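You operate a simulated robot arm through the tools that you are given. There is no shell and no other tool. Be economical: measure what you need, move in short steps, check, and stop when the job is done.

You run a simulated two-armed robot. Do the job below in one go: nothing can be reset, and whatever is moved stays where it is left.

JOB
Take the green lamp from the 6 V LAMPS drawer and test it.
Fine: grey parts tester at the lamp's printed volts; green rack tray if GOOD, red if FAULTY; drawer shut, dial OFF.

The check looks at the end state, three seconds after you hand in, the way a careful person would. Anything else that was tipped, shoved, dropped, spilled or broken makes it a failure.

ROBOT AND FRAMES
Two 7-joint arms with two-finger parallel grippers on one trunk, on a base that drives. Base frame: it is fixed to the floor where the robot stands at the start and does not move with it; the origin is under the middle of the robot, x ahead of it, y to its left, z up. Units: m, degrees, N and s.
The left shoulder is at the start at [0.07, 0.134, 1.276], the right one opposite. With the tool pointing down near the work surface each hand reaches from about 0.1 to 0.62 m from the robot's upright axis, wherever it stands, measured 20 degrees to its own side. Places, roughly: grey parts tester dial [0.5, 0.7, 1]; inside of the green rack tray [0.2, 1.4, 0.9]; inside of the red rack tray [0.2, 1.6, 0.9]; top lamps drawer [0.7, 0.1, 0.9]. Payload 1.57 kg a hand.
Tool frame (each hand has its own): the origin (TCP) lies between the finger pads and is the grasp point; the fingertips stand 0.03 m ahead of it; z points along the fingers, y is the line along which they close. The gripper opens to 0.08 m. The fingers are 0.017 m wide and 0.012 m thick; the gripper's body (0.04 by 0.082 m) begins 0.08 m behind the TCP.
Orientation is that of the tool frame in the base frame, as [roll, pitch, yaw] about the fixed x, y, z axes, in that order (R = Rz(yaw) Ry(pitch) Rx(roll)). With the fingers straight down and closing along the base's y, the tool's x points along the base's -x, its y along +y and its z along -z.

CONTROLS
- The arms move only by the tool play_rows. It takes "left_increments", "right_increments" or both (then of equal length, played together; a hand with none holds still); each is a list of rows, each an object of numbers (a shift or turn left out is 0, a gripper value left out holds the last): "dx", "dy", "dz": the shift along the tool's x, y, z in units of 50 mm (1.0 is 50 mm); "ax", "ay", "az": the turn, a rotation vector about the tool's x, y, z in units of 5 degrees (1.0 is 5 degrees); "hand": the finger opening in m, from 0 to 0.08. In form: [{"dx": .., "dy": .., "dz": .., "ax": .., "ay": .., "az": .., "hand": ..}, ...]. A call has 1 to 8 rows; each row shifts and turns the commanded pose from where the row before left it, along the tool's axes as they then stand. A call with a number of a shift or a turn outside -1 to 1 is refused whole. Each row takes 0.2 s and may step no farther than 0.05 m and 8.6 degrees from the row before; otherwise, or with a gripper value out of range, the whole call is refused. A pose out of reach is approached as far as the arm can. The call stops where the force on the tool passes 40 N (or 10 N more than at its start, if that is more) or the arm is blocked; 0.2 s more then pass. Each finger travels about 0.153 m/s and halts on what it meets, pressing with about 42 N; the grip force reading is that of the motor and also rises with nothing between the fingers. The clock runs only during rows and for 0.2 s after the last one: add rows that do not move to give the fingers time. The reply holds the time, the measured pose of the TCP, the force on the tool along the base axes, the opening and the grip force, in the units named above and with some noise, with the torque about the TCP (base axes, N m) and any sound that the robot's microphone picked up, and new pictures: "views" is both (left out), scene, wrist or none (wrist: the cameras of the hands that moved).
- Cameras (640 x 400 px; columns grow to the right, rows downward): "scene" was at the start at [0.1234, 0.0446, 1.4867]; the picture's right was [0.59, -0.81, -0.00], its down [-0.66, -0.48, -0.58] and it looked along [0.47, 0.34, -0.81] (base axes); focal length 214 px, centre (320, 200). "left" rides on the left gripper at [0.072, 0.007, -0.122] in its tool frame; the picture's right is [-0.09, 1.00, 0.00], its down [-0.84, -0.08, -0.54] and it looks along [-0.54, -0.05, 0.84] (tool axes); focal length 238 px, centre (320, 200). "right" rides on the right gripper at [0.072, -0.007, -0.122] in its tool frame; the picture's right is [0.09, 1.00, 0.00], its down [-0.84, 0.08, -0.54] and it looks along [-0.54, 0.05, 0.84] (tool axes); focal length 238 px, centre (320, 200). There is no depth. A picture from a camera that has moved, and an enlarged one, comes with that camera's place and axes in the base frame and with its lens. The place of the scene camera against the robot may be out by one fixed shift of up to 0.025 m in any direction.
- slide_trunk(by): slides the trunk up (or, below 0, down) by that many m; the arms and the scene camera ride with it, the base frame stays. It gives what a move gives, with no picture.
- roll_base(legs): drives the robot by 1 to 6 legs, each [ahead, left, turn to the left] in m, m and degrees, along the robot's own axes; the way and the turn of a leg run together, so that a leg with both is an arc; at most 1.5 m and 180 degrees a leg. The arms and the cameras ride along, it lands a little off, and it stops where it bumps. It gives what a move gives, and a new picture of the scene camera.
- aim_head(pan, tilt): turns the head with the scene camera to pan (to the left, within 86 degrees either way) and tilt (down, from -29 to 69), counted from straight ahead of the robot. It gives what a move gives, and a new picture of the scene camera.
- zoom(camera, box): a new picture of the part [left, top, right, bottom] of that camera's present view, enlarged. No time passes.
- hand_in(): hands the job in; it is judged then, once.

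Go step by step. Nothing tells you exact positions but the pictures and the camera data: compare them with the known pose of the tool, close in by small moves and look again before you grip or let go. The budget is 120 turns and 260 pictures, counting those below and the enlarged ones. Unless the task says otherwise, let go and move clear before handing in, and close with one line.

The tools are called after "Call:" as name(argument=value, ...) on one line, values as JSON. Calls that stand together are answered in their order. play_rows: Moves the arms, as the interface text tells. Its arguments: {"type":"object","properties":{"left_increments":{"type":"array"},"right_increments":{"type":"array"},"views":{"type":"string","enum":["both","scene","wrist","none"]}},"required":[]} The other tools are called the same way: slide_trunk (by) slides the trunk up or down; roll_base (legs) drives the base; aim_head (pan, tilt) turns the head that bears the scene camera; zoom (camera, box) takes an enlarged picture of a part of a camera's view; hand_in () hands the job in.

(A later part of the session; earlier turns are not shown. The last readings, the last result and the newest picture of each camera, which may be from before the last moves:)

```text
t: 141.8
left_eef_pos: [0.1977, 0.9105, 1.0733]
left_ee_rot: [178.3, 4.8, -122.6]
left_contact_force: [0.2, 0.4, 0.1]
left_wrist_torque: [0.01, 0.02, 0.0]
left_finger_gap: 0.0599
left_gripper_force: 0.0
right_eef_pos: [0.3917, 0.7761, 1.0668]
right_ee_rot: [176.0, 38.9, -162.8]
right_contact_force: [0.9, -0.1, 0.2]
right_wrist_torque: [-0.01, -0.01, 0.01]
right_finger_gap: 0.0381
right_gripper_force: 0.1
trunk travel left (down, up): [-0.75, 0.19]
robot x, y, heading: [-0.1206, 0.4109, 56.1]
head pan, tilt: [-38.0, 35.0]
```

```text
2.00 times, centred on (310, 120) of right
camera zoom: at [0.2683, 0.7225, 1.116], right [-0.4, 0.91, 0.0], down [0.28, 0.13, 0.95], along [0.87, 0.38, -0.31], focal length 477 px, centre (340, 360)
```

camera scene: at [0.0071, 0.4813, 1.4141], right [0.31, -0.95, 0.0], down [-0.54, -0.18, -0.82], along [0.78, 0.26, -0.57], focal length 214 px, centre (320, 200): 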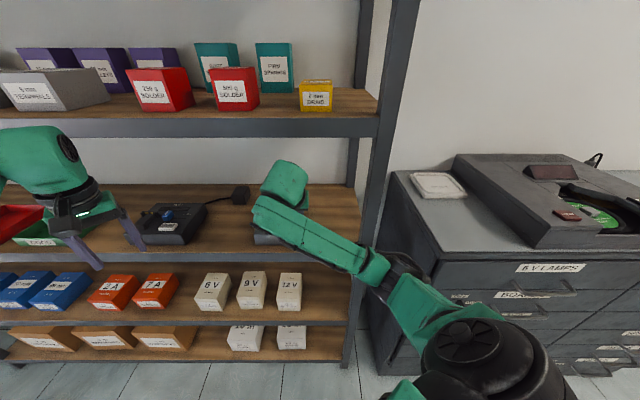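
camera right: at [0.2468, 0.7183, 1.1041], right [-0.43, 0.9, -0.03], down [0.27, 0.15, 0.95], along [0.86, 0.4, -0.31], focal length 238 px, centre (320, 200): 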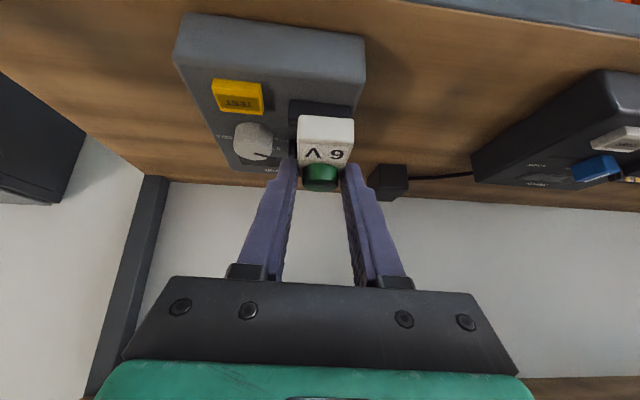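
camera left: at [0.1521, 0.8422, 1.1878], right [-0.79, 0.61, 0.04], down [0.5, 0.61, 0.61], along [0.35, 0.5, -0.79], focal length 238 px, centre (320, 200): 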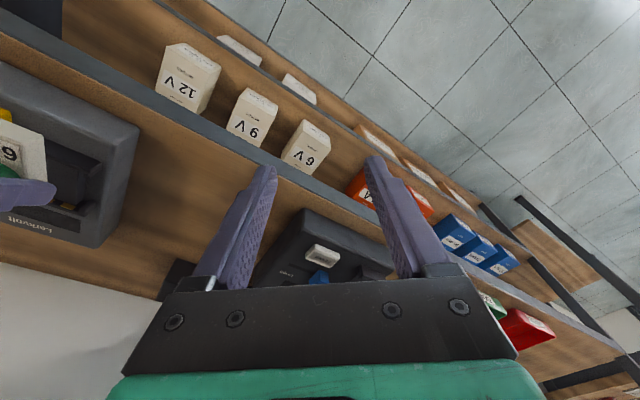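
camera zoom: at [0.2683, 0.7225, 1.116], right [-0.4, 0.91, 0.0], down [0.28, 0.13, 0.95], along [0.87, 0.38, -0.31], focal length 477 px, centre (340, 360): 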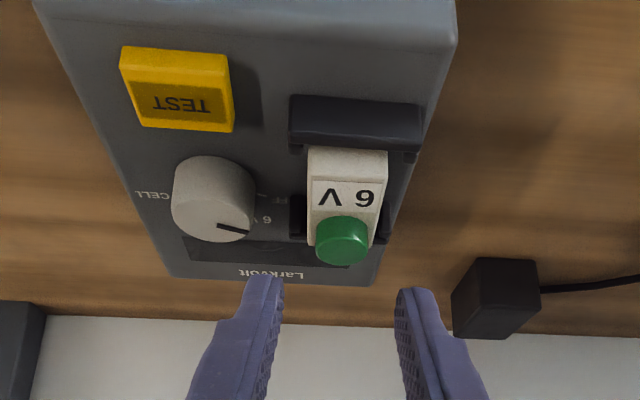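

The lamp sits squarely in the cradle. Next is the dial at about [0.459, 0.743], roughly 37 mm across. I'll move the left hand off a bit and pre-rotate the right hand counterclockwise, so the clockwise turn to 6 V stays clear.

Call:
play_rows(left_increments=[{"dy": 0.4}, {"dy": 0.4}, {}, {}, {}, {}, {}, {}], right_increments=[{"ax": 0.8, "hand": 0.046}, {"ax": -0.566, "az": -0.7}, {"ax": -0.566, "az": -0.7}, {"ax": -0.566, "az": -0.7}, {"ax": -0.566, "az": -0.7}, {"dy": -0.65}, {"dy": -0.66}, {}], views="wrist")

Call:
zoom(camera="right", box=[220, 40, 420, 220])

```text
t: 143.6
left_eef_pos: [0.1698, 0.9304, 1.0748]
left_ee_rot: [178.2, 4.7, -122.5]
left_contact_force: [-0.2, -0.2, 0.1]
left_wrist_torque: [-0.01, 0.0, -0.02]
left_finger_gap: 0.06
left_gripper_force: 0.1
left hand out of reach, approached as far as the arm can: row 2
right_eef_pos: [0.4266, 0.7233, 1.0683]
right_ee_rot: [-180.0, 39.0, -144.7]
right_contact_force: [-0.4, -0.2, 0.5]
right_wrist_torque: [0.03, -0.01, -0.02]
right_finger_gap: 0.0457
right_gripper_force: 0.0
trunk travel left (down, up): [-0.75, 0.19]
robot x, y, heading: [-0.1177, 0.4115, 56.2]
head pan, tilt: [-38.0, 35.0]
camera right: at [0.3212, 0.6414, 1.1174], right [-0.63, 0.77, -0.06], down [0.21, 0.24, 0.95], along [0.75, 0.59, -0.32], focal length 238 px, centre (320, 200)
camera left: at [0.1242, 0.8633, 1.1899], right [-0.79, 0.61, 0.04], down [0.5, 0.62, 0.61], along [0.35, 0.5, -0.79], focal length 238 px, centre (320, 200)
```

right: 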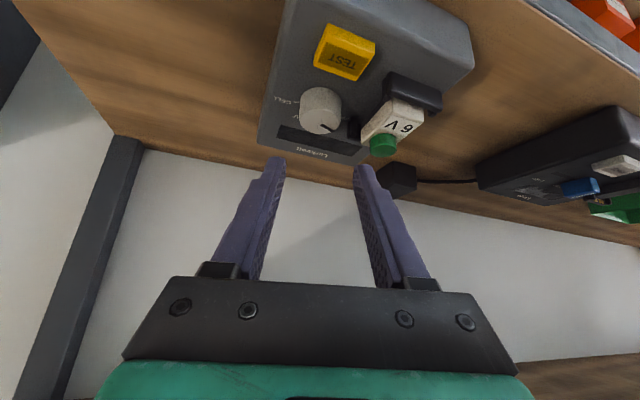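
left: 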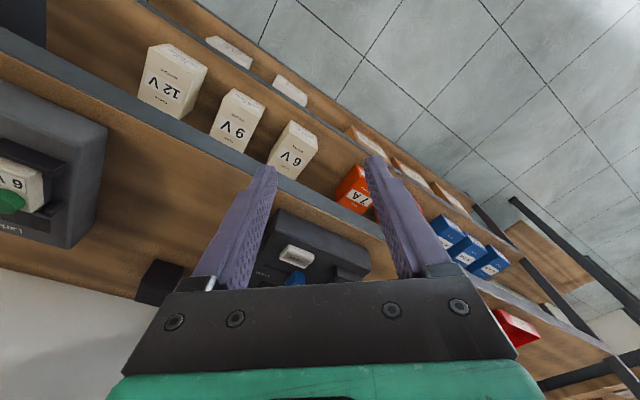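

```text
2.22 times, centred on (320, 130) of right
camera zoom: at [0.3212, 0.6414, 1.1174], right [-0.63, 0.77, -0.06], down [0.21, 0.24, 0.95], along [0.75, 0.59, -0.32], focal length 530 px, centre (320, 356)
```

zoom: 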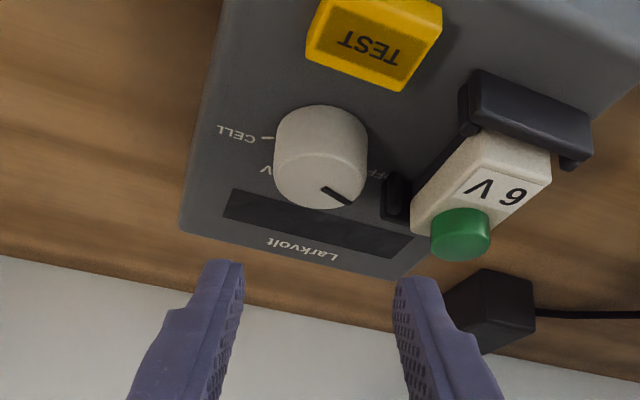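

The dial is dead ahead between the fingers. I'll descend most of the way along the tool axis and check.

Call:
play_rows(right_increments=[{"dx": 0.25, "dz": 0.5, "dy": -0.04}, {"dx": 0.15, "dz": 0.5}, {}], views="none")

Call:
zoom(camera="right", box=[220, 60, 420, 240])

Call:
zoom(camera="left", box=[0, 80, 140, 230])

```text
t: 144.4
left_eef_pos: [0.1697, 0.9313, 1.0751]
left_ee_rot: [178.2, 4.7, -122.5]
left_contact_force: [0.4, -0.6, 0.4]
left_wrist_torque: [0.0, 0.0, -0.01]
left_finger_gap: 0.06
left_gripper_force: 0.0
right_eef_pos: [0.4432, 0.7301, 1.015]
right_ee_rot: [180.0, 39.0, -144.8]
right_contact_force: [0.6, 0.1, -0.3]
right_wrist_torque: [-0.02, 0.02, -0.01]
right_finger_gap: 0.0463
right_gripper_force: 0.1
trunk travel left (down, up): [-0.75, 0.19]
robot x, y, heading: [-0.1175, 0.4109, 56.1]
head pan, tilt: [-38.0, 35.0]
```

```text
2.22 times, centred on (320, 150) of right
camera zoom: at [0.3361, 0.6483, 1.0652], right [-0.63, 0.77, -0.06], down [0.21, 0.24, 0.95], along [0.75, 0.59, -0.32], focal length 530 px, centre (320, 311)
```

zoom: 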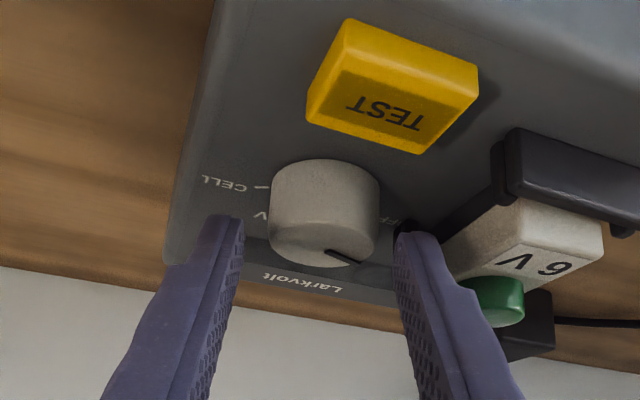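

```text
2.67 times, centred on (70, 155) of left
camera zoom: at [0.1244, 0.8626, 1.1901], right [-0.79, 0.61, 0.04], down [0.5, 0.61, 0.61], along [0.35, 0.5, -0.79], focal length 636 px, centre (987, 320)
```

zoom: 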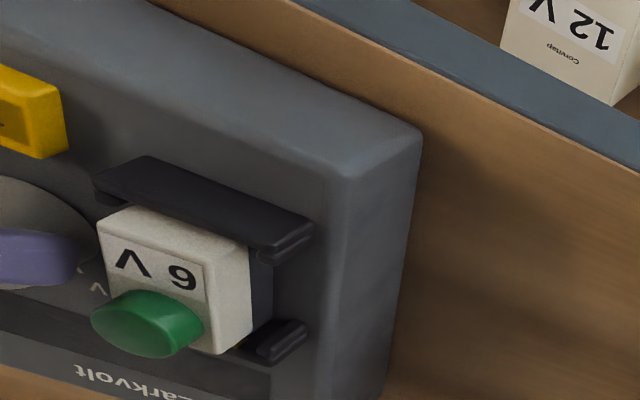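

The fingers straddle the dial. I'll go down the last 17 mm and close on it.

Call:
play_rows(right_increments=[{"dx": 0.05, "dz": 0.18}, {"dx": 0.05, "dz": 0.17}, {"hand": 0.03}, {"hand": 0.02}, {}], views="none")

Call:
zoom(camera="right", box=[220, 60, 420, 240])

```text
t: 145.6
left_eef_pos: [0.1696, 0.9315, 1.0751]
left_ee_rot: [178.2, 4.7, -122.4]
left_contact_force: [-0.1, -0.6, 0.4]
left_wrist_torque: [-0.01, -0.02, 0.0]
left_finger_gap: 0.0599
left_gripper_force: 0.0
right_eef_pos: [0.448, 0.7356, 0.9985]
right_ee_rot: [179.9, 38.8, -144.7]
right_contact_force: [-0.5, 1.9, 2.2]
right_wrist_torque: [-0.02, 0.05, 0.02]
right_finger_gap: 0.0356
right_gripper_force: 42.1
trunk travel left (down, up): [-0.75, 0.19]
robot x, y, heading: [-0.1201, 0.4121, 56.4]
head pan, tilt: [-38.0, 35.0]
```

```text
2.22 times, centred on (320, 150) of right
camera zoom: at [0.3415, 0.6531, 1.0487], right [-0.63, 0.77, -0.06], down [0.21, 0.24, 0.95], along [0.75, 0.59, -0.32], focal length 530 px, centre (320, 311)
```

zoom: 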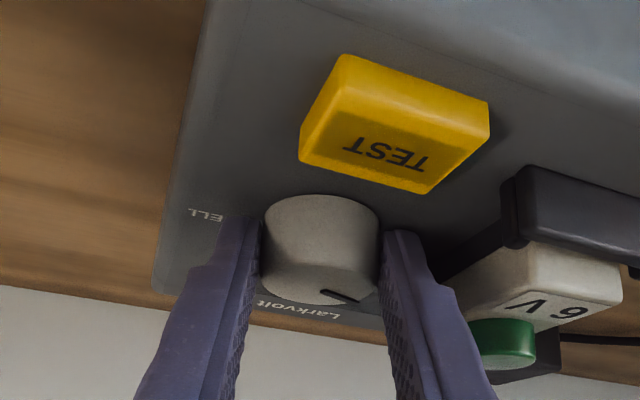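

The dial is gripped cleanly at 35.6 mm. I'll turn it about 35° clockwise around the vertical.

Call:
play_rows(right_increments=[{"ax": 0.629, "az": 0.777, "dy": 0.027}, {"ax": 0.629, "az": 0.777, "dy": 0.027}, {"ax": 0.629, "az": 0.777, "dy": 0.027}, {"ax": 0.629, "az": 0.777, "dy": 0.027}, {"ax": 0.629, "az": 0.777, "dy": 0.027}, {"ax": 0.629, "az": 0.777, "dy": 0.027}, {"ax": 0.629, "az": 0.777, "dy": 0.027}, {}], views="none")

Call:
zoom(camera="right", box=[220, 60, 420, 240])

Call:
zoom(camera="left", box=[0, 80, 140, 230])

```text
t: 147.4
left_eef_pos: [0.1699, 0.9308, 1.0745]
left_ee_rot: [178.2, 4.7, -122.5]
left_contact_force: [0.3, -0.8, 0.8]
left_wrist_torque: [-0.01, 0.04, -0.03]
left_finger_gap: 0.0599
left_gripper_force: 0.0
right_eef_pos: [0.4452, 0.7446, 1.0]
right_ee_rot: [-179.9, 38.9, -179.9]
right_contact_force: [2.2, 4.4, 4.1]
right_wrist_torque: [0.37, -0.29, 0.06]
right_finger_gap: 0.0352
right_gripper_force: 41.8
trunk travel left (down, up): [-0.75, 0.19]
robot x, y, heading: [-0.1196, 0.4131, 56.0]
head pan, tilt: [-38.0, 35.0]
```

```text
2.22 times, centred on (320, 150) of right
camera zoom: at [0.3105, 0.7368, 1.0486], right [-0.07, 1.0, -0.06], down [0.31, 0.08, 0.95], along [0.95, 0.05, -0.31], focal length 530 px, centre (320, 311)
```

zoom: 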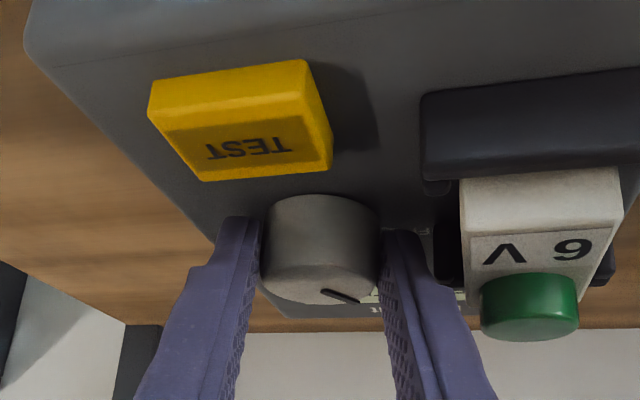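

```text
2.67 times, centred on (70, 155) of left
camera zoom: at [0.1245, 0.8633, 1.1899], right [-0.79, 0.61, 0.04], down [0.5, 0.62, 0.61], along [0.35, 0.5, -0.79], focal length 636 px, centre (987, 320)
```

zoom: 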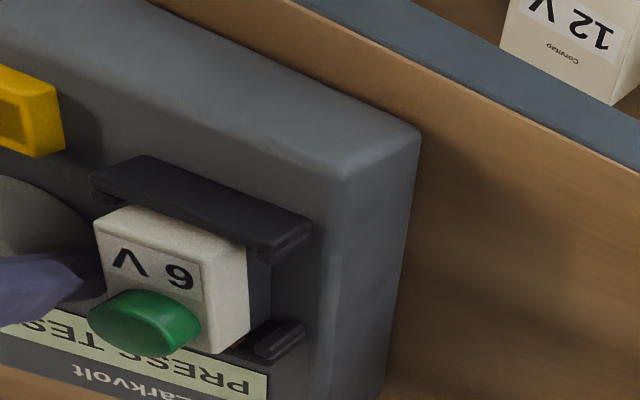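

The display lit up with "PRESS TEST". I'll release the dial and back off to check that it points at 6 V.

Call:
play_rows(right_increments=[{"hand": 0.043}, {}, {"dz": -0.6}, {"dz": -0.7}, {}], views="none")

Call:
zoom(camera="right", box=[220, 30, 420, 210])

```text
t: 148.6
left_eef_pos: [0.1703, 0.9303, 1.0759]
left_ee_rot: [178.1, 4.7, -122.6]
left_contact_force: [-0.7, 0.1, -0.4]
left_wrist_torque: [0.01, -0.01, -0.01]
left_finger_gap: 0.0596
left_gripper_force: 0.0
right_eef_pos: [0.4034, 0.7441, 1.049]
right_ee_rot: [-179.9, 38.8, -179.8]
right_contact_force: [0.1, -0.8, -0.3]
right_wrist_torque: [0.01, 0.01, 0.0]
right_finger_gap: 0.0431
right_gripper_force: 0.1
trunk travel left (down, up): [-0.75, 0.19]
robot x, y, heading: [-0.1198, 0.4121, 56.2]
head pan, tilt: [-38.0, 35.0]
```

```text
2.22 times, centred on (320, 120) of right
camera zoom: at [0.27, 0.7364, 1.0992], right [-0.07, 1.0, -0.06], down [0.31, 0.08, 0.95], along [0.95, 0.05, -0.32], focal length 530 px, centre (320, 378)
```

zoom: 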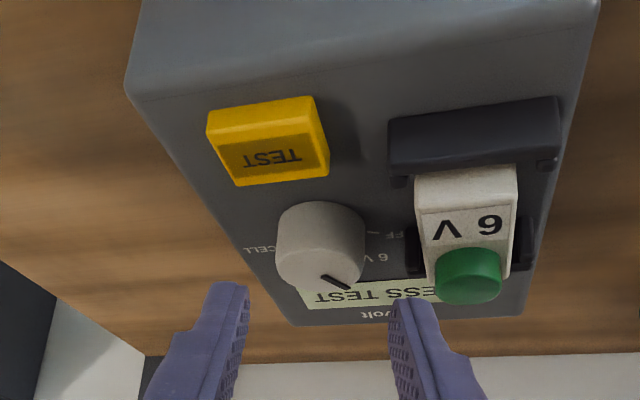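

Call:
zoom(camera="right", box=[290, 110, 370, 170])

```text
6.67 times, centred on (330, 140) of right
camera zoom: at [0.27, 0.7364, 1.0992], right [-0.07, 1.0, -0.06], down [0.31, 0.08, 0.95], along [0.95, 0.05, -0.32], focal length 1589 px, centre (253, 600)
```

zoom: 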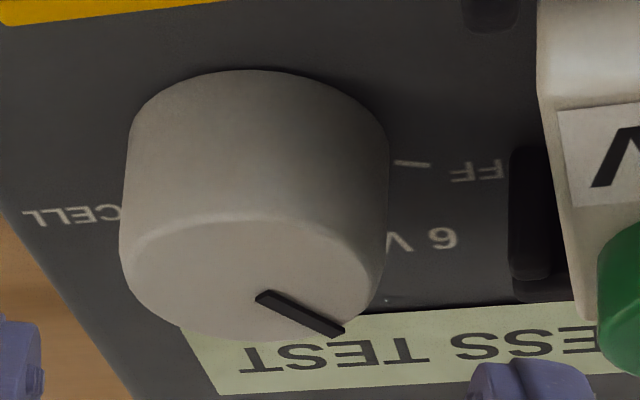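

The pointer now lines up with 6 V. Next I'll press TEST at about [0.407, 0.722]: close the fingers, move over it, and lower.

Call:
play_rows(right_increments=[{"dy": -0.44, "dx": 0.12, "dz": -0.1, "hand": 0.02}, {"hand": 0.0}, {"dx": 0.22, "dz": 0.27}, {"dx": 0.18, "dz": 0.22}, {}], views="wrist")

Call:
zoom(camera="right", box=[220, 40, 420, 220])

```text
t: 149.8
left_eef_pos: [0.1691, 0.9307, 1.0755]
left_ee_rot: [178.2, 4.7, -122.5]
left_contact_force: [-0.5, -0.9, 0.3]
left_wrist_torque: [-0.02, 0.01, -0.01]
left_finger_gap: 0.0601
left_gripper_force: 0.0
right_eef_pos: [0.396, 0.7224, 1.0172]
right_ee_rot: [-179.9, 38.8, -179.8]
right_contact_force: [-0.6, 0.1, -0.8]
right_wrist_torque: [0.0, 0.01, -0.03]
right_finger_gap: 0.0
right_gripper_force: 21.7
trunk travel left (down, up): [-0.75, 0.19]
robot x, y, heading: [-0.1154, 0.4131, 56.2]
head pan, tilt: [-38.0, 35.0]
camera right: at [0.2615, 0.7144, 1.0671], right [-0.07, 1.0, -0.06], down [0.31, 0.08, 0.95], along [0.95, 0.05, -0.32], focal length 238 px, centre (320, 200)
```

right: 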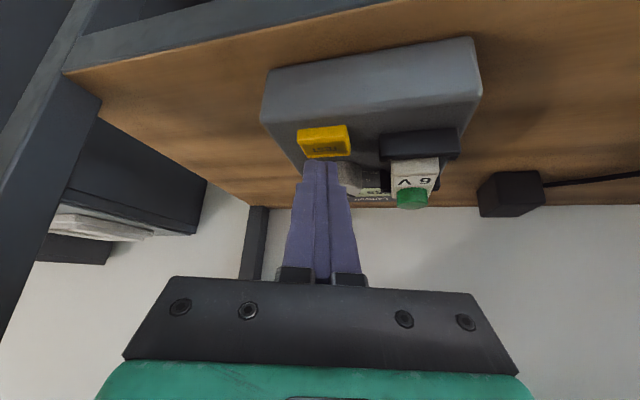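

```text
2.22 times, centred on (320, 130) of right
camera zoom: at [0.2615, 0.7144, 1.0671], right [-0.07, 1.0, -0.06], down [0.31, 0.08, 0.95], along [0.95, 0.05, -0.32], focal length 530 px, centre (320, 356)
```

zoom: 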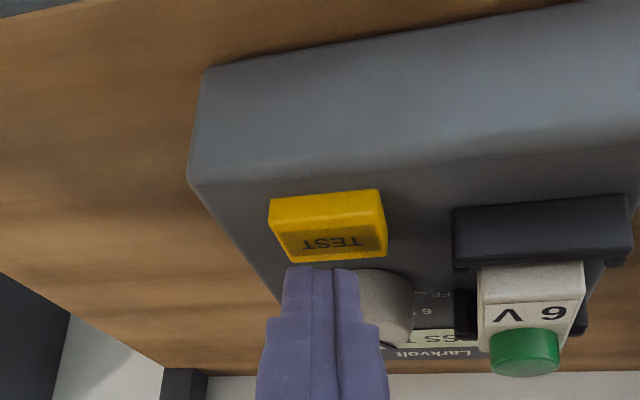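

The tip is right over the button. I'll lower until it presses.

Call:
play_rows(right_increments=[{"dx": 0.13, "dz": 0.155, "dy": 0.03}, {"dx": 0.03, "dz": 0.035}, {"dx": 0.03, "dz": 0.035}, {"dx": 0.03, "dz": 0.035}, {}], views="none")

Call:
zoom(camera="left", box=[0, 80, 140, 230])

```text
t: 151.0
left_eef_pos: [0.1702, 0.9304, 1.0755]
left_ee_rot: [178.2, 4.6, -122.5]
left_contact_force: [0.6, 0.1, -0.6]
left_wrist_torque: [0.03, 0.04, 0.01]
left_finger_gap: 0.0597
left_gripper_force: 0.1
right_eef_pos: [0.3979, 0.7222, 1.0038]
right_ee_rot: [-180.0, 39.3, 179.9]
right_contact_force: [0.0, 1.2, 6.7]
right_wrist_torque: [0.07, -0.09, -0.04]
right_finger_gap: 0.0
right_gripper_force: 21.3
trunk travel left (down, up): [-0.75, 0.19]
robot x, y, heading: [-0.1215, 0.4123, 56.2]
head pan, tilt: [-38.0, 35.0]
heard: click
```

```text
2.67 times, centred on (70, 155) of left
camera zoom: at [0.1236, 0.8627, 1.1903], right [-0.79, 0.61, 0.04], down [0.5, 0.61, 0.61], along [0.35, 0.5, -0.79], focal length 636 px, centre (987, 320)
```

zoom: 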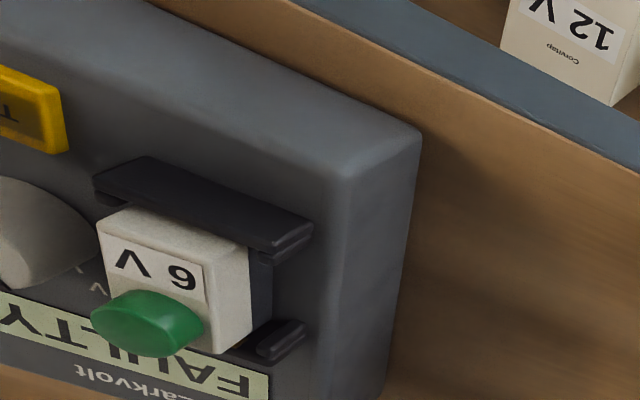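

A click, and the display reads FAULTY. I'll lift off and read the whole display again to confirm the dial setting and the result.

Call:
play_rows(right_increments=[{"dx": -0.3, "dz": -0.39}, {"dz": -0.6}, {"dz": -0.3}, {}], views="none")

Call:
zoom(camera="right", box=[260, 30, 420, 170])

Call:
zoom(camera="left", box=[0, 120, 80, 230])

```text
t: 152.0
left_eef_pos: [0.1696, 0.9313, 1.0752]
left_ee_rot: [178.2, 4.7, -122.5]
left_contact_force: [-0.7, 0.4, -0.8]
left_wrist_torque: [0.01, -0.04, 0.0]
left_finger_gap: 0.06
left_gripper_force: 0.0
right_eef_pos: [0.3825, 0.7107, 1.0622]
right_ee_rot: [-178.4, 40.8, 179.2]
right_contact_force: [-1.0, -0.7, -0.2]
right_wrist_torque: [0.01, 0.0, -0.01]
right_finger_gap: 0.0002
right_gripper_force: 20.8
trunk travel left (down, up): [-0.75, 0.19]
robot x, y, heading: [-0.1184, 0.4146, 56.4]
head pan, tilt: [-38.0, 35.0]
```

```text
2.86 times, centred on (340, 100) of right
camera zoom: at [0.247, 0.7087, 1.1081], right [-0.04, 1.0, -0.08], down [0.28, 0.09, 0.95], along [0.96, 0.01, -0.29], focal length 681 px, centre (263, 486)
```

zoom: 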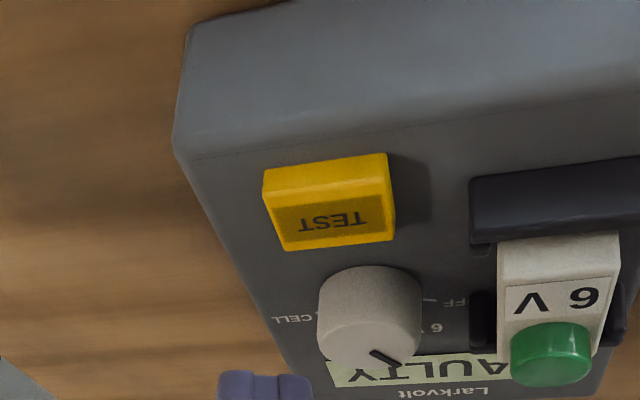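

```text
3.64 times, centred on (40, 175) of left
camera zoom: at [0.1248, 0.8629, 1.1899], right [-0.79, 0.61, 0.04], down [0.5, 0.61, 0.61], along [0.35, 0.5, -0.79], focal length 867 px, centre (1338, 291)
```

zoom: 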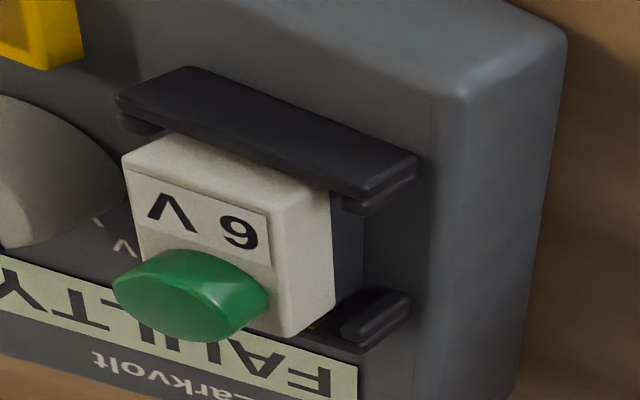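

It's confirmed FAULTY at 6 V, so the lamp goes in the red tray. First I'll turn the dial back to OFF, going over it with the fingers open.

Call:
play_rows(right_increments=[{"ay": 0.36, "ax": -0.32, "hand": 0.046}, {"dy": 0.67}, {"dx": -0.16, "dz": 0.47}, {}], views="none")

Call:
zoom(camera="right", box=[220, 40, 420, 220])

```text
t: 153.0
left_eef_pos: [0.1705, 0.9295, 1.0755]
left_ee_rot: [178.1, 4.6, -122.5]
left_contact_force: [1.0, 0.7, -0.2]
left_wrist_torque: [-0.01, -0.01, 0.0]
left_finger_gap: 0.06
left_gripper_force: 0.1
right_eef_pos: [0.3859, 0.7576, 1.048]
right_ee_rot: [178.3, 37.0, -179.9]
right_contact_force: [0.3, 0.6, -0.2]
right_wrist_torque: [0.03, -0.01, 0.0]
right_finger_gap: 0.0459
right_gripper_force: 0.1
trunk travel left (down, up): [-0.75, 0.19]
robot x, y, heading: [-0.1168, 0.4097, 56.1]
head pan, tilt: [-38.0, 35.0]
```

```text
2.22 times, centred on (320, 130) of right
camera zoom: at [0.254, 0.7467, 1.1017], right [-0.09, 1.0, -0.03], down [0.34, 0.06, 0.94], along [0.94, 0.08, -0.34], focal length 530 px, centre (320, 356)
```

zoom: 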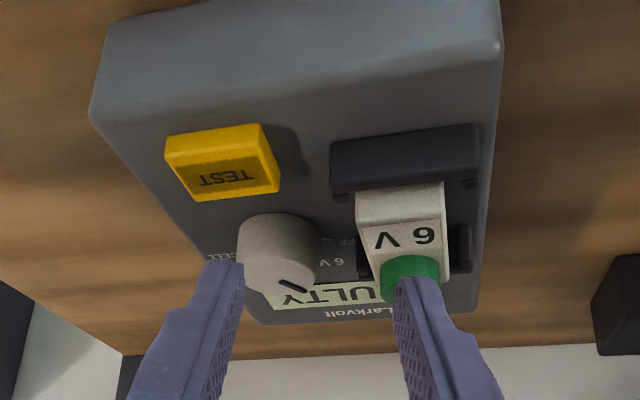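

I'm a bit too far left, so I'll correct toward the dial axis.

Call:
play_rows(right_increments=[{"ay": -0.4, "ax": 0.34, "dy": -0.27}, {"dx": -0.27, "dz": 0.2}, {}], views="none")

Call:
zoom(camera="right", box=[220, 40, 420, 220])

```text
t: 153.8
left_eef_pos: [0.1687, 0.9306, 1.0752]
left_ee_rot: [178.1, 4.7, -122.5]
left_contact_force: [-0.1, 0.5, 0.1]
left_wrist_torque: [-0.01, 0.03, -0.02]
left_finger_gap: 0.06
left_gripper_force: 0.0
right_eef_pos: [0.404, 0.744, 1.0479]
right_ee_rot: [-179.8, 39.0, -179.7]
right_contact_force: [0.4, -0.6, -0.1]
right_wrist_torque: [0.0, -0.01, 0.03]
right_finger_gap: 0.0458
right_gripper_force: 0.0
trunk travel left (down, up): [-0.75, 0.19]
robot x, y, heading: [-0.1197, 0.4138, 56.4]
head pan, tilt: [-38.0, 35.0]
```

```text
2.22 times, centred on (320, 130) of right
camera zoom: at [0.2693, 0.7367, 1.097], right [-0.07, 1.0, -0.06], down [0.31, 0.08, 0.95], along [0.95, 0.05, -0.31], focal length 530 px, centre (320, 356)
```

zoom: 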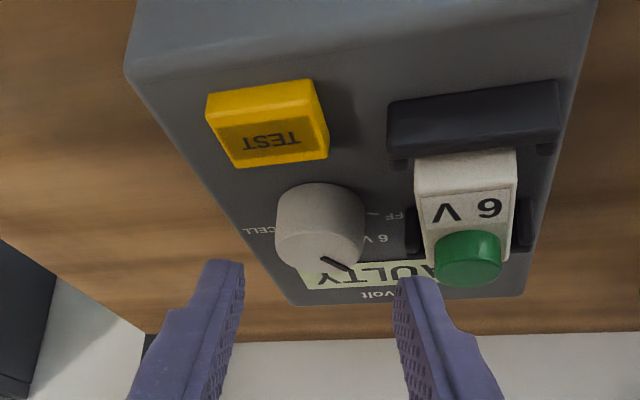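

Same pose as before, so I'll go down, grip, and turn it 36° counterclockwise back to OFF.

Call:
play_rows(right_increments=[{"hand": 0.044, "dz": 0.5}, {"dz": 0.45}, {"dz": 0.35}, {"hand": 0.03}, {"hand": 0.02}, {}], views="none")

Call:
play_rows(right_increments=[{"ax": -0.629, "az": -0.777, "dy": -0.027}, {"ax": -0.629, "az": -0.777, "dy": -0.027}, {"ax": -0.629, "az": -0.777, "dy": -0.027}, {"ax": -0.629, "az": -0.777, "dy": -0.027}, {"ax": -0.629, "az": -0.777, "dy": -0.027}, {"ax": -0.629, "az": -0.777, "dy": -0.027}, {"ax": -0.66, "az": -0.82, "dy": -0.028}, {}], views="none")

Call:
zoom(camera="right", box=[220, 60, 420, 240])

Call:
zoom(camera="left", box=[0, 100, 120, 230])

```text
t: 155.2
left_eef_pos: [0.1689, 0.9311, 1.0758]
left_ee_rot: [178.2, 4.7, -122.5]
left_contact_force: [-0.4, -0.1, -0.7]
left_wrist_torque: [0.01, 0.03, -0.01]
left_finger_gap: 0.0599
left_gripper_force: 0.0
right_eef_pos: [0.4454, 0.745, 0.9985]
right_ee_rot: [-179.8, 39.2, -179.9]
right_contact_force: [4.1, 7.2, 9.6]
right_wrist_torque: [0.74, -0.23, 0.1]
right_finger_gap: 0.0351
right_gripper_force: 42.3
trunk travel left (down, up): [-0.75, 0.19]
robot x, y, heading: [-0.1203, 0.4133, 56.4]
head pan, tilt: [-38.0, 35.0]
```

```text
t: 157.0
left_eef_pos: [0.1705, 0.928, 1.077]
left_ee_rot: [178.0, 4.8, -122.4]
left_contact_force: [-0.3, 0.9, 0.4]
left_wrist_torque: [0.01, 0.02, -0.02]
left_finger_gap: 0.06
left_gripper_force: 0.0
right_eef_pos: [0.4487, 0.7327, 0.9989]
right_ee_rot: [-179.8, 39.3, -144.5]
right_contact_force: [13.6, -1.5, 19.9]
right_wrist_torque: [0.04, -0.23, -0.19]
right_finger_gap: 0.0351
right_gripper_force: 42.0
trunk travel left (down, up): [-0.75, 0.19]
robot x, y, heading: [-0.1209, 0.4117, 56.3]
head pan, tilt: [-38.0, 35.0]
```

```text
2.22 times, centred on (320, 150) of right
camera zoom: at [0.3423, 0.6494, 1.0477], right [-0.63, 0.77, -0.06], down [0.2, 0.24, 0.95], along [0.75, 0.59, -0.31], focal length 530 px, centre (320, 311)
```

zoom: 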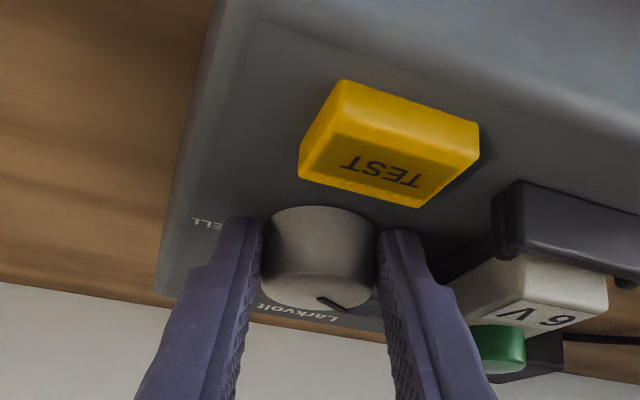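

```text
3.08 times, centred on (60, 165) of left
camera zoom: at [0.1248, 0.8602, 1.1912], right [-0.79, 0.61, 0.04], down [0.5, 0.61, 0.61], along [0.35, 0.5, -0.79], focal length 733 px, centre (1120, 308)
```

zoom: 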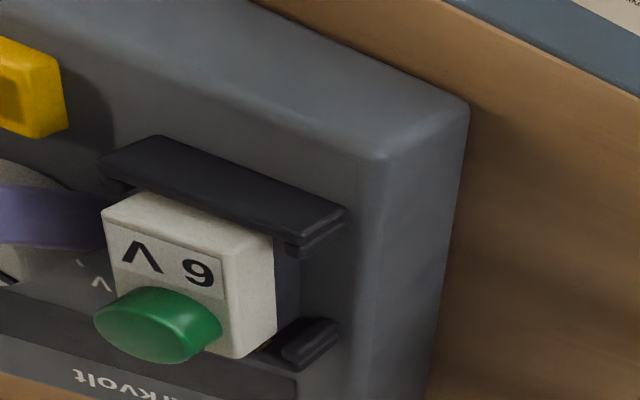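

The display is dark again. I'll release, back off, and verify the pointer.

Call:
play_rows(right_increments=[{"hand": 0.045}, {}, {"dz": -0.6}, {"dz": -0.8}, {}], views="none")

Call:
zoom(camera="right", box=[260, 60, 380, 160])

```text
t: 158.2
left_eef_pos: [0.1708, 0.9311, 1.0737]
left_ee_rot: [178.1, 4.7, -122.5]
left_contact_force: [0.0, 0.0, 0.1]
left_wrist_torque: [-0.01, 0.02, -0.01]
left_finger_gap: 0.0602
left_gripper_force: 0.0
right_eef_pos: [0.4115, 0.7096, 1.0506]
right_ee_rot: [-179.8, 38.8, -144.4]
right_contact_force: [0.0, -0.7, 0.3]
right_wrist_torque: [-0.01, 0.03, 0.0]
right_finger_gap: 0.0452
right_gripper_force: 0.1
trunk travel left (down, up): [-0.75, 0.19]
robot x, y, heading: [-0.1186, 0.4151, 56.4]
head pan, tilt: [-38.0, 35.0]
```

```text
4.00 times, centred on (320, 110) of right
camera zoom: at [0.3056, 0.6273, 1.1006], right [-0.64, 0.77, -0.06], down [0.21, 0.25, 0.95], along [0.74, 0.59, -0.32], focal length 953 px, centre (320, 560)
```

zoom: 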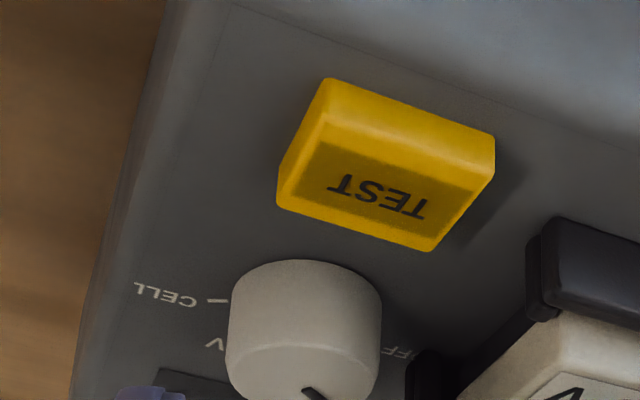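

Next I'll fetch the lamp: rise slightly, rotate back square, and move in line with it.

Call:
play_rows(right_increments=[{"dx": -0.25, "dz": -0.31, "hand": 0.046}, {"ax": 0.566, "az": 0.7}, {"ax": 0.566, "az": 0.7}, {"ax": 0.566, "az": 0.7}, {"ax": 0.566, "az": 0.7}, {"dy": 0.7}, {"dy": 0.69}, {}], views="none")

Call:
zoom(camera="right", box=[220, 20, 420, 220])

Call:
zoom(camera="left", box=[0, 100, 120, 230])

```text
t: 160.0
left_eef_pos: [0.1708, 0.9301, 1.0754]
left_ee_rot: [178.1, 4.6, -122.5]
left_contact_force: [-0.3, 0.0, -0.3]
left_wrist_torque: [0.0, -0.01, -0.02]
left_finger_gap: 0.0599
left_gripper_force: 0.0
right_eef_pos: [0.3908, 0.7765, 1.0726]
right_ee_rot: [-179.8, 39.0, -162.5]
right_contact_force: [0.0, 0.6, -0.2]
right_wrist_torque: [-0.02, -0.02, 0.02]
right_finger_gap: 0.0461
right_gripper_force: 0.0
trunk travel left (down, up): [-0.75, 0.19]
robot x, y, heading: [-0.1213, 0.4096, 56.2]
head pan, tilt: [-38.0, 35.0]
```

```text
2.00 times, centred on (320, 120) of right
camera zoom: at [0.2648, 0.729, 1.1211], right [-0.37, 0.93, -0.06], down [0.27, 0.17, 0.95], along [0.89, 0.33, -0.31], focal length 477 px, centre (320, 360)
```

zoom: 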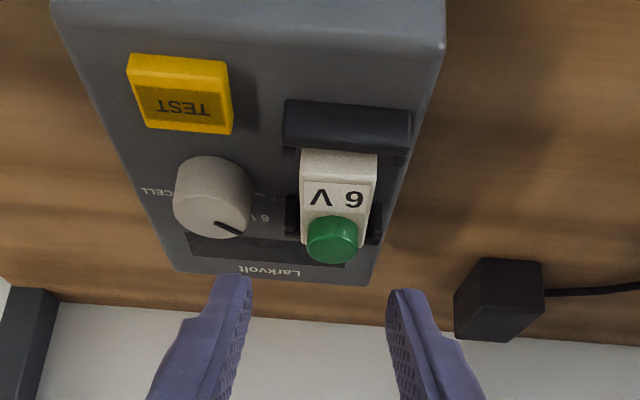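

```text
3.08 times, centred on (60, 165) of left
camera zoom: at [0.125, 0.8622, 1.1902], right [-0.79, 0.61, 0.04], down [0.5, 0.61, 0.61], along [0.35, 0.5, -0.79], focal length 733 px, centre (1120, 308)
```

zoom: 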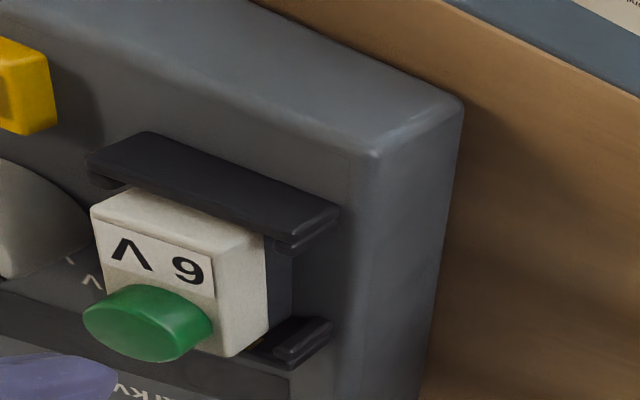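

The pointer may not be fully back at OFF, so I'll zoom in to be sure.

Call:
zoom(camera="right", box=[225, 80, 325, 160])

```text
5.00 times, centred on (275, 120) of right
camera zoom: at [0.2648, 0.729, 1.1211], right [-0.37, 0.93, -0.06], down [0.27, 0.17, 0.95], along [0.89, 0.33, -0.31], focal length 1192 px, centre (545, 600)
```

zoom: 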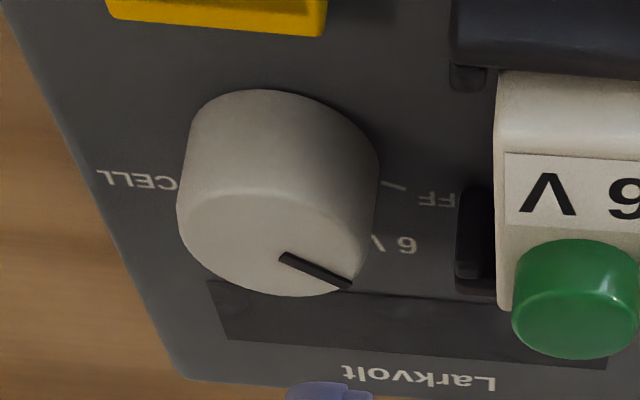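

The pointer is about 10° shy of OFF because the fingers slipped a little. I'll grip the dial again and turn it further counterclockwise.

Call:
play_rows(right_increments=[{"dy": -0.5}, {"dy": -0.52}, {"dx": 0.26, "dz": 0.38}, {"dz": 0.45, "hand": 0.045}, {"dz": 0.45}, {"dz": 0.38}, {"hand": 0.03}, {"hand": 0.02}], views="none")

Call:
zoom(camera="right", box=[220, 60, 420, 240])

```text
t: 161.8
left_eef_pos: [0.1701, 0.9293, 1.0767]
left_ee_rot: [178.2, 4.8, -122.5]
left_contact_force: [0.3, 0.3, -0.9]
left_wrist_torque: [0.02, 0.0, -0.02]
left_finger_gap: 0.0599
left_gripper_force: 0.1
right_eef_pos: [0.4458, 0.738, 0.9985]
right_ee_rot: [-179.8, 39.1, -162.5]
right_contact_force: [-1.1, -1.9, -0.4]
right_wrist_torque: [0.49, -0.77, -0.05]
right_finger_gap: 0.0353
right_gripper_force: 41.9
trunk travel left (down, up): [-0.75, 0.19]
robot x, y, heading: [-0.1162, 0.4119, 56.3]
head pan, tilt: [-38.0, 35.0]
```

```text
2.22 times, centred on (320, 150) of right
camera zoom: at [0.3191, 0.6919, 1.0482], right [-0.37, 0.93, -0.06], down [0.27, 0.17, 0.95], along [0.89, 0.33, -0.31], focal length 530 px, centre (320, 311)
```

zoom: 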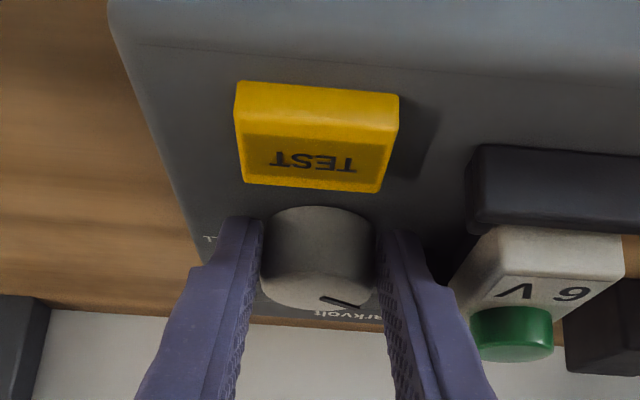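

Call:
play_rows(right_increments=[{"ax": -0.629, "az": -0.777, "dy": -0.027}, {"ax": -0.629, "az": -0.777, "dy": -0.027}, {"ax": -0.629, "az": -0.777, "dy": -0.027}, {}], views="none")

Call:
play_rows(right_increments=[{"hand": 0.046}, {}, {"dz": -0.6}, {"dz": -0.8}, {"dx": -0.25, "dz": -0.31}, {}], views="none")

Call:
zoom(camera="right", box=[260, 70, 360, 150])

```text
t: 162.8
left_eef_pos: [0.1688, 0.9302, 1.0745]
left_ee_rot: [178.1, 4.7, -122.5]
left_contact_force: [0.0, 0.5, -0.1]
left_wrist_torque: [0.01, -0.04, -0.01]
left_finger_gap: 0.0599
left_gripper_force: 0.1
right_eef_pos: [0.4488, 0.7342, 0.9986]
right_ee_rot: [-179.9, 38.9, -147.6]
right_contact_force: [1.8, -2.6, 0.6]
right_wrist_torque: [-0.08, 0.31, -0.59]
right_finger_gap: 0.0347
right_gripper_force: 41.5
trunk travel left (down, up): [-0.75, 0.19]
robot x, y, heading: [-0.1217, 0.4109, 56.2]
head pan, tilt: [-38.0, 35.0]
```

```text
t: 164.2
left_eef_pos: [0.1712, 0.9301, 1.0753]
left_ee_rot: [178.2, 4.6, -122.6]
left_contact_force: [0.1, -0.2, 0.0]
left_wrist_torque: [0.0, 0.03, 0.01]
left_finger_gap: 0.0599
left_gripper_force: 0.1
right_eef_pos: [0.4104, 0.7134, 1.0724]
right_ee_rot: [-179.8, 39.0, -147.5]
right_contact_force: [0.4, 0.1, 0.3]
right_wrist_torque: [0.01, 0.0, -0.01]
right_finger_gap: 0.046
right_gripper_force: 0.1
trunk travel left (down, up): [-0.75, 0.19]
robot x, y, heading: [-0.1195, 0.4163, 56.3]
head pan, tilt: [-38.0, 35.0]
```

```text
5.00 times, centred on (310, 110) of right
camera zoom: at [0.3003, 0.6352, 1.1223], right [-0.59, 0.8, -0.06], down [0.22, 0.23, 0.95], along [0.77, 0.55, -0.31], focal length 1192 px, centre (370, 650)
```

zoom: 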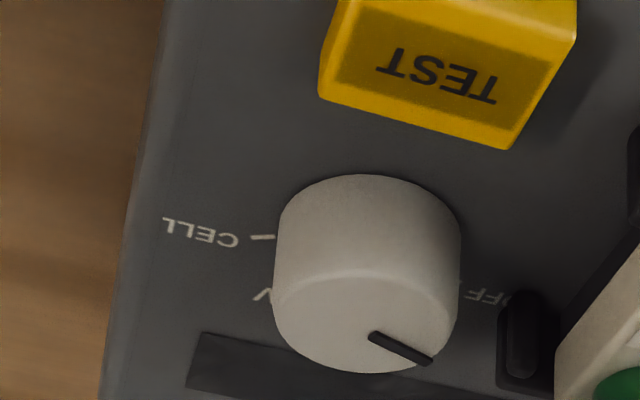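

The pointer now lines up with OFF and the display is dark. Next I'll go back over the lamp.

Call:
play_rows(right_increments=[{"ax": 0.629, "az": 0.777}, {"ax": 0.629, "az": 0.777}, {"ax": 0.629, "az": 0.777}, {"dy": 0.65}, {"dy": 0.66}, {"dz": 0.4}, {}], views="none")

Call:
zoom(camera="right", box=[220, 40, 420, 220])

Call:
zoom(camera="left", box=[0, 100, 120, 230])

```text
t: 165.8
left_eef_pos: [0.169, 0.9302, 1.0739]
left_ee_rot: [178.2, 4.7, -122.4]
left_contact_force: [-0.2, 0.4, 0.4]
left_wrist_torque: [-0.01, -0.02, 0.02]
left_finger_gap: 0.06
left_gripper_force: 0.0
right_eef_pos: [0.4028, 0.7786, 1.0578]
right_ee_rot: [-179.9, 39.0, -162.5]
right_contact_force: [-0.2, 0.2, 0.8]
right_wrist_torque: [-0.04, -0.01, 0.01]
right_finger_gap: 0.0458
right_gripper_force: 0.1
trunk travel left (down, up): [-0.75, 0.19]
robot x, y, heading: [-0.1193, 0.4107, 56.3]
head pan, tilt: [-38.0, 35.0]
```

```text
2.22 times, centred on (320, 130) of right
camera zoom: at [0.2762, 0.7326, 1.1067], right [-0.37, 0.93, -0.06], down [0.27, 0.17, 0.95], along [0.89, 0.33, -0.31], focal length 530 px, centre (320, 356)
```

zoom: 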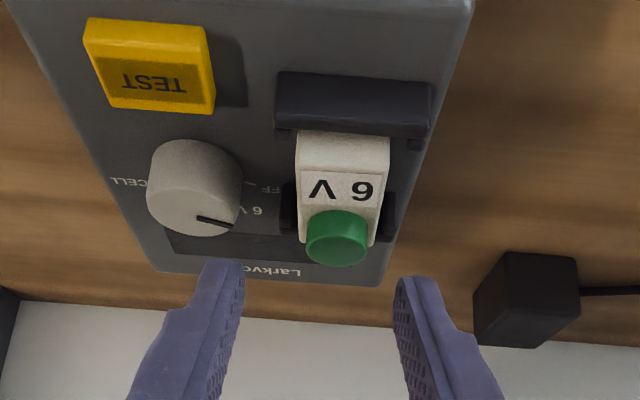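

```text
3.08 times, centred on (60, 165) of left
camera zoom: at [0.1245, 0.8628, 1.1901], right [-0.79, 0.61, 0.04], down [0.5, 0.61, 0.61], along [0.35, 0.5, -0.79], focal length 733 px, centre (1120, 308)
```

zoom: 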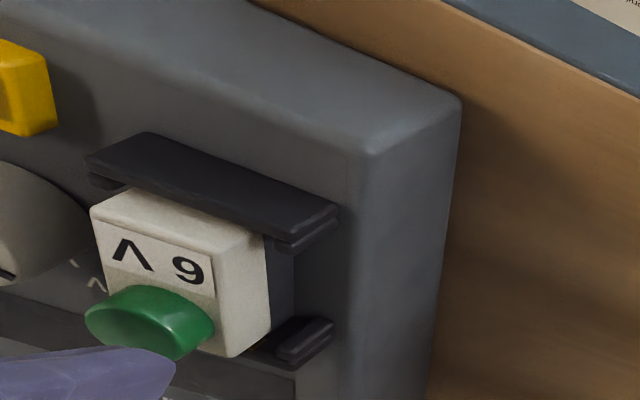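

The dial is clearly at OFF now. I'll shift 6 mm left, then descend around the lamp, stopping just above the jaw ears.

Call:
play_rows(right_increments=[{"dy": 0.12, "dx": 0.05, "dz": 0.3}, {"dx": 0.05, "dz": 0.35}, {"dz": 0.28, "hand": 0.042}, {}], views="none")

Call:
zoom(camera="right", box=[240, 60, 400, 220])

Call:
zoom(camera="left", box=[0, 100, 120, 230])

```text
t: 166.8
left_eef_pos: [0.1702, 0.9311, 1.0745]
left_ee_rot: [178.2, 4.7, -122.5]
left_contact_force: [0.1, 0.5, 0.8]
left_wrist_torque: [0.0, -0.02, 0.0]
left_finger_gap: 0.0602
left_gripper_force: 0.0
right_eef_pos: [0.4264, 0.7919, 1.0186]
right_ee_rot: [-179.7, 38.9, -162.5]
right_contact_force: [0.3, -0.2, -1.2]
right_wrist_torque: [0.03, 0.0, -0.03]
right_finger_gap: 0.0419
right_gripper_force: 0.0
trunk travel left (down, up): [-0.75, 0.19]
robot x, y, heading: [-0.1188, 0.4121, 56.4]
head pan, tilt: [-38.0, 35.0]
```

```text
2.50 times, centred on (320, 140) of right
camera zoom: at [0.2994, 0.7455, 1.0677], right [-0.37, 0.93, -0.06], down [0.27, 0.17, 0.95], along [0.89, 0.33, -0.31], focal length 596 px, centre (320, 350)
```

zoom: 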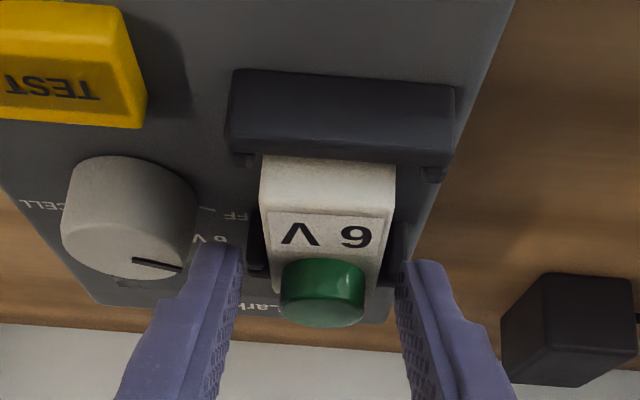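

```text
3.08 times, centred on (60, 165) of left
camera zoom: at [0.1245, 0.8628, 1.19], right [-0.79, 0.61, 0.04], down [0.5, 0.61, 0.61], along [0.35, 0.5, -0.79], focal length 733 px, centre (1120, 308)
```

zoom: 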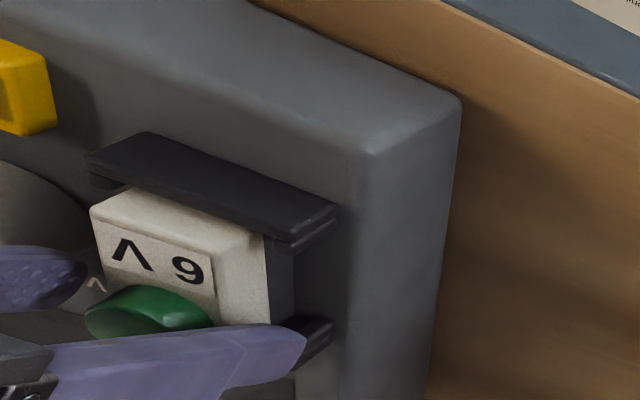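

Fingers straddle the lamp evenly. I'll grip and lift straight up.

Call:
play_rows(right_increments=[{"hand": 0.025}, {"hand": 0.0}, {}, {"dx": -0.12, "dz": -0.155}, {"dx": -0.25, "dz": -0.31}, {"dx": -0.13, "dz": -0.16}, {}], views="none")

Call:
zoom(camera="right", box=[200, 20, 440, 220])

```text
t: 168.4
left_eef_pos: [0.1699, 0.9311, 1.075]
left_ee_rot: [178.2, 4.8, -122.4]
left_contact_force: [-0.6, 0.5, -0.2]
left_wrist_torque: [0.02, -0.01, 0.01]
left_finger_gap: 0.0599
left_gripper_force: 0.1
right_eef_pos: [0.4254, 0.7926, 1.059]
right_ee_rot: [-179.8, 39.0, -162.5]
right_contact_force: [-0.2, -0.4, 0.4]
right_wrist_torque: [0.0, -0.01, 0.05]
right_finger_gap: 0.0286
right_gripper_force: 38.4
trunk travel left (down, up): [-0.75, 0.19]
robot x, y, heading: [-0.1145, 0.4117, 56.1]
head pan, tilt: [-38.0, 35.0]
```

```text
2.00 times, centred on (320, 120) of right
camera zoom: at [0.299, 0.7454, 1.1081], right [-0.37, 0.93, -0.06], down [0.27, 0.17, 0.95], along [0.89, 0.33, -0.31], focal length 477 px, centre (320, 360)
```

zoom: 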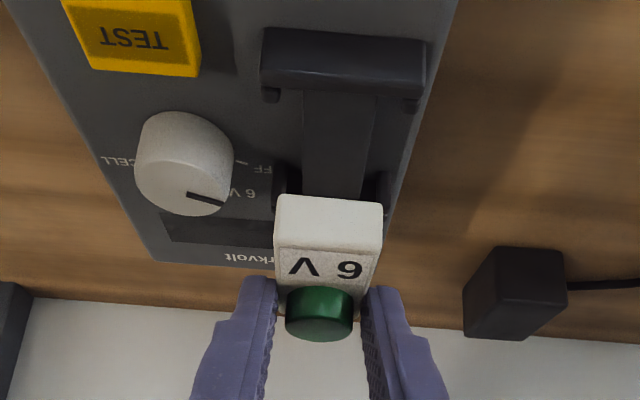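

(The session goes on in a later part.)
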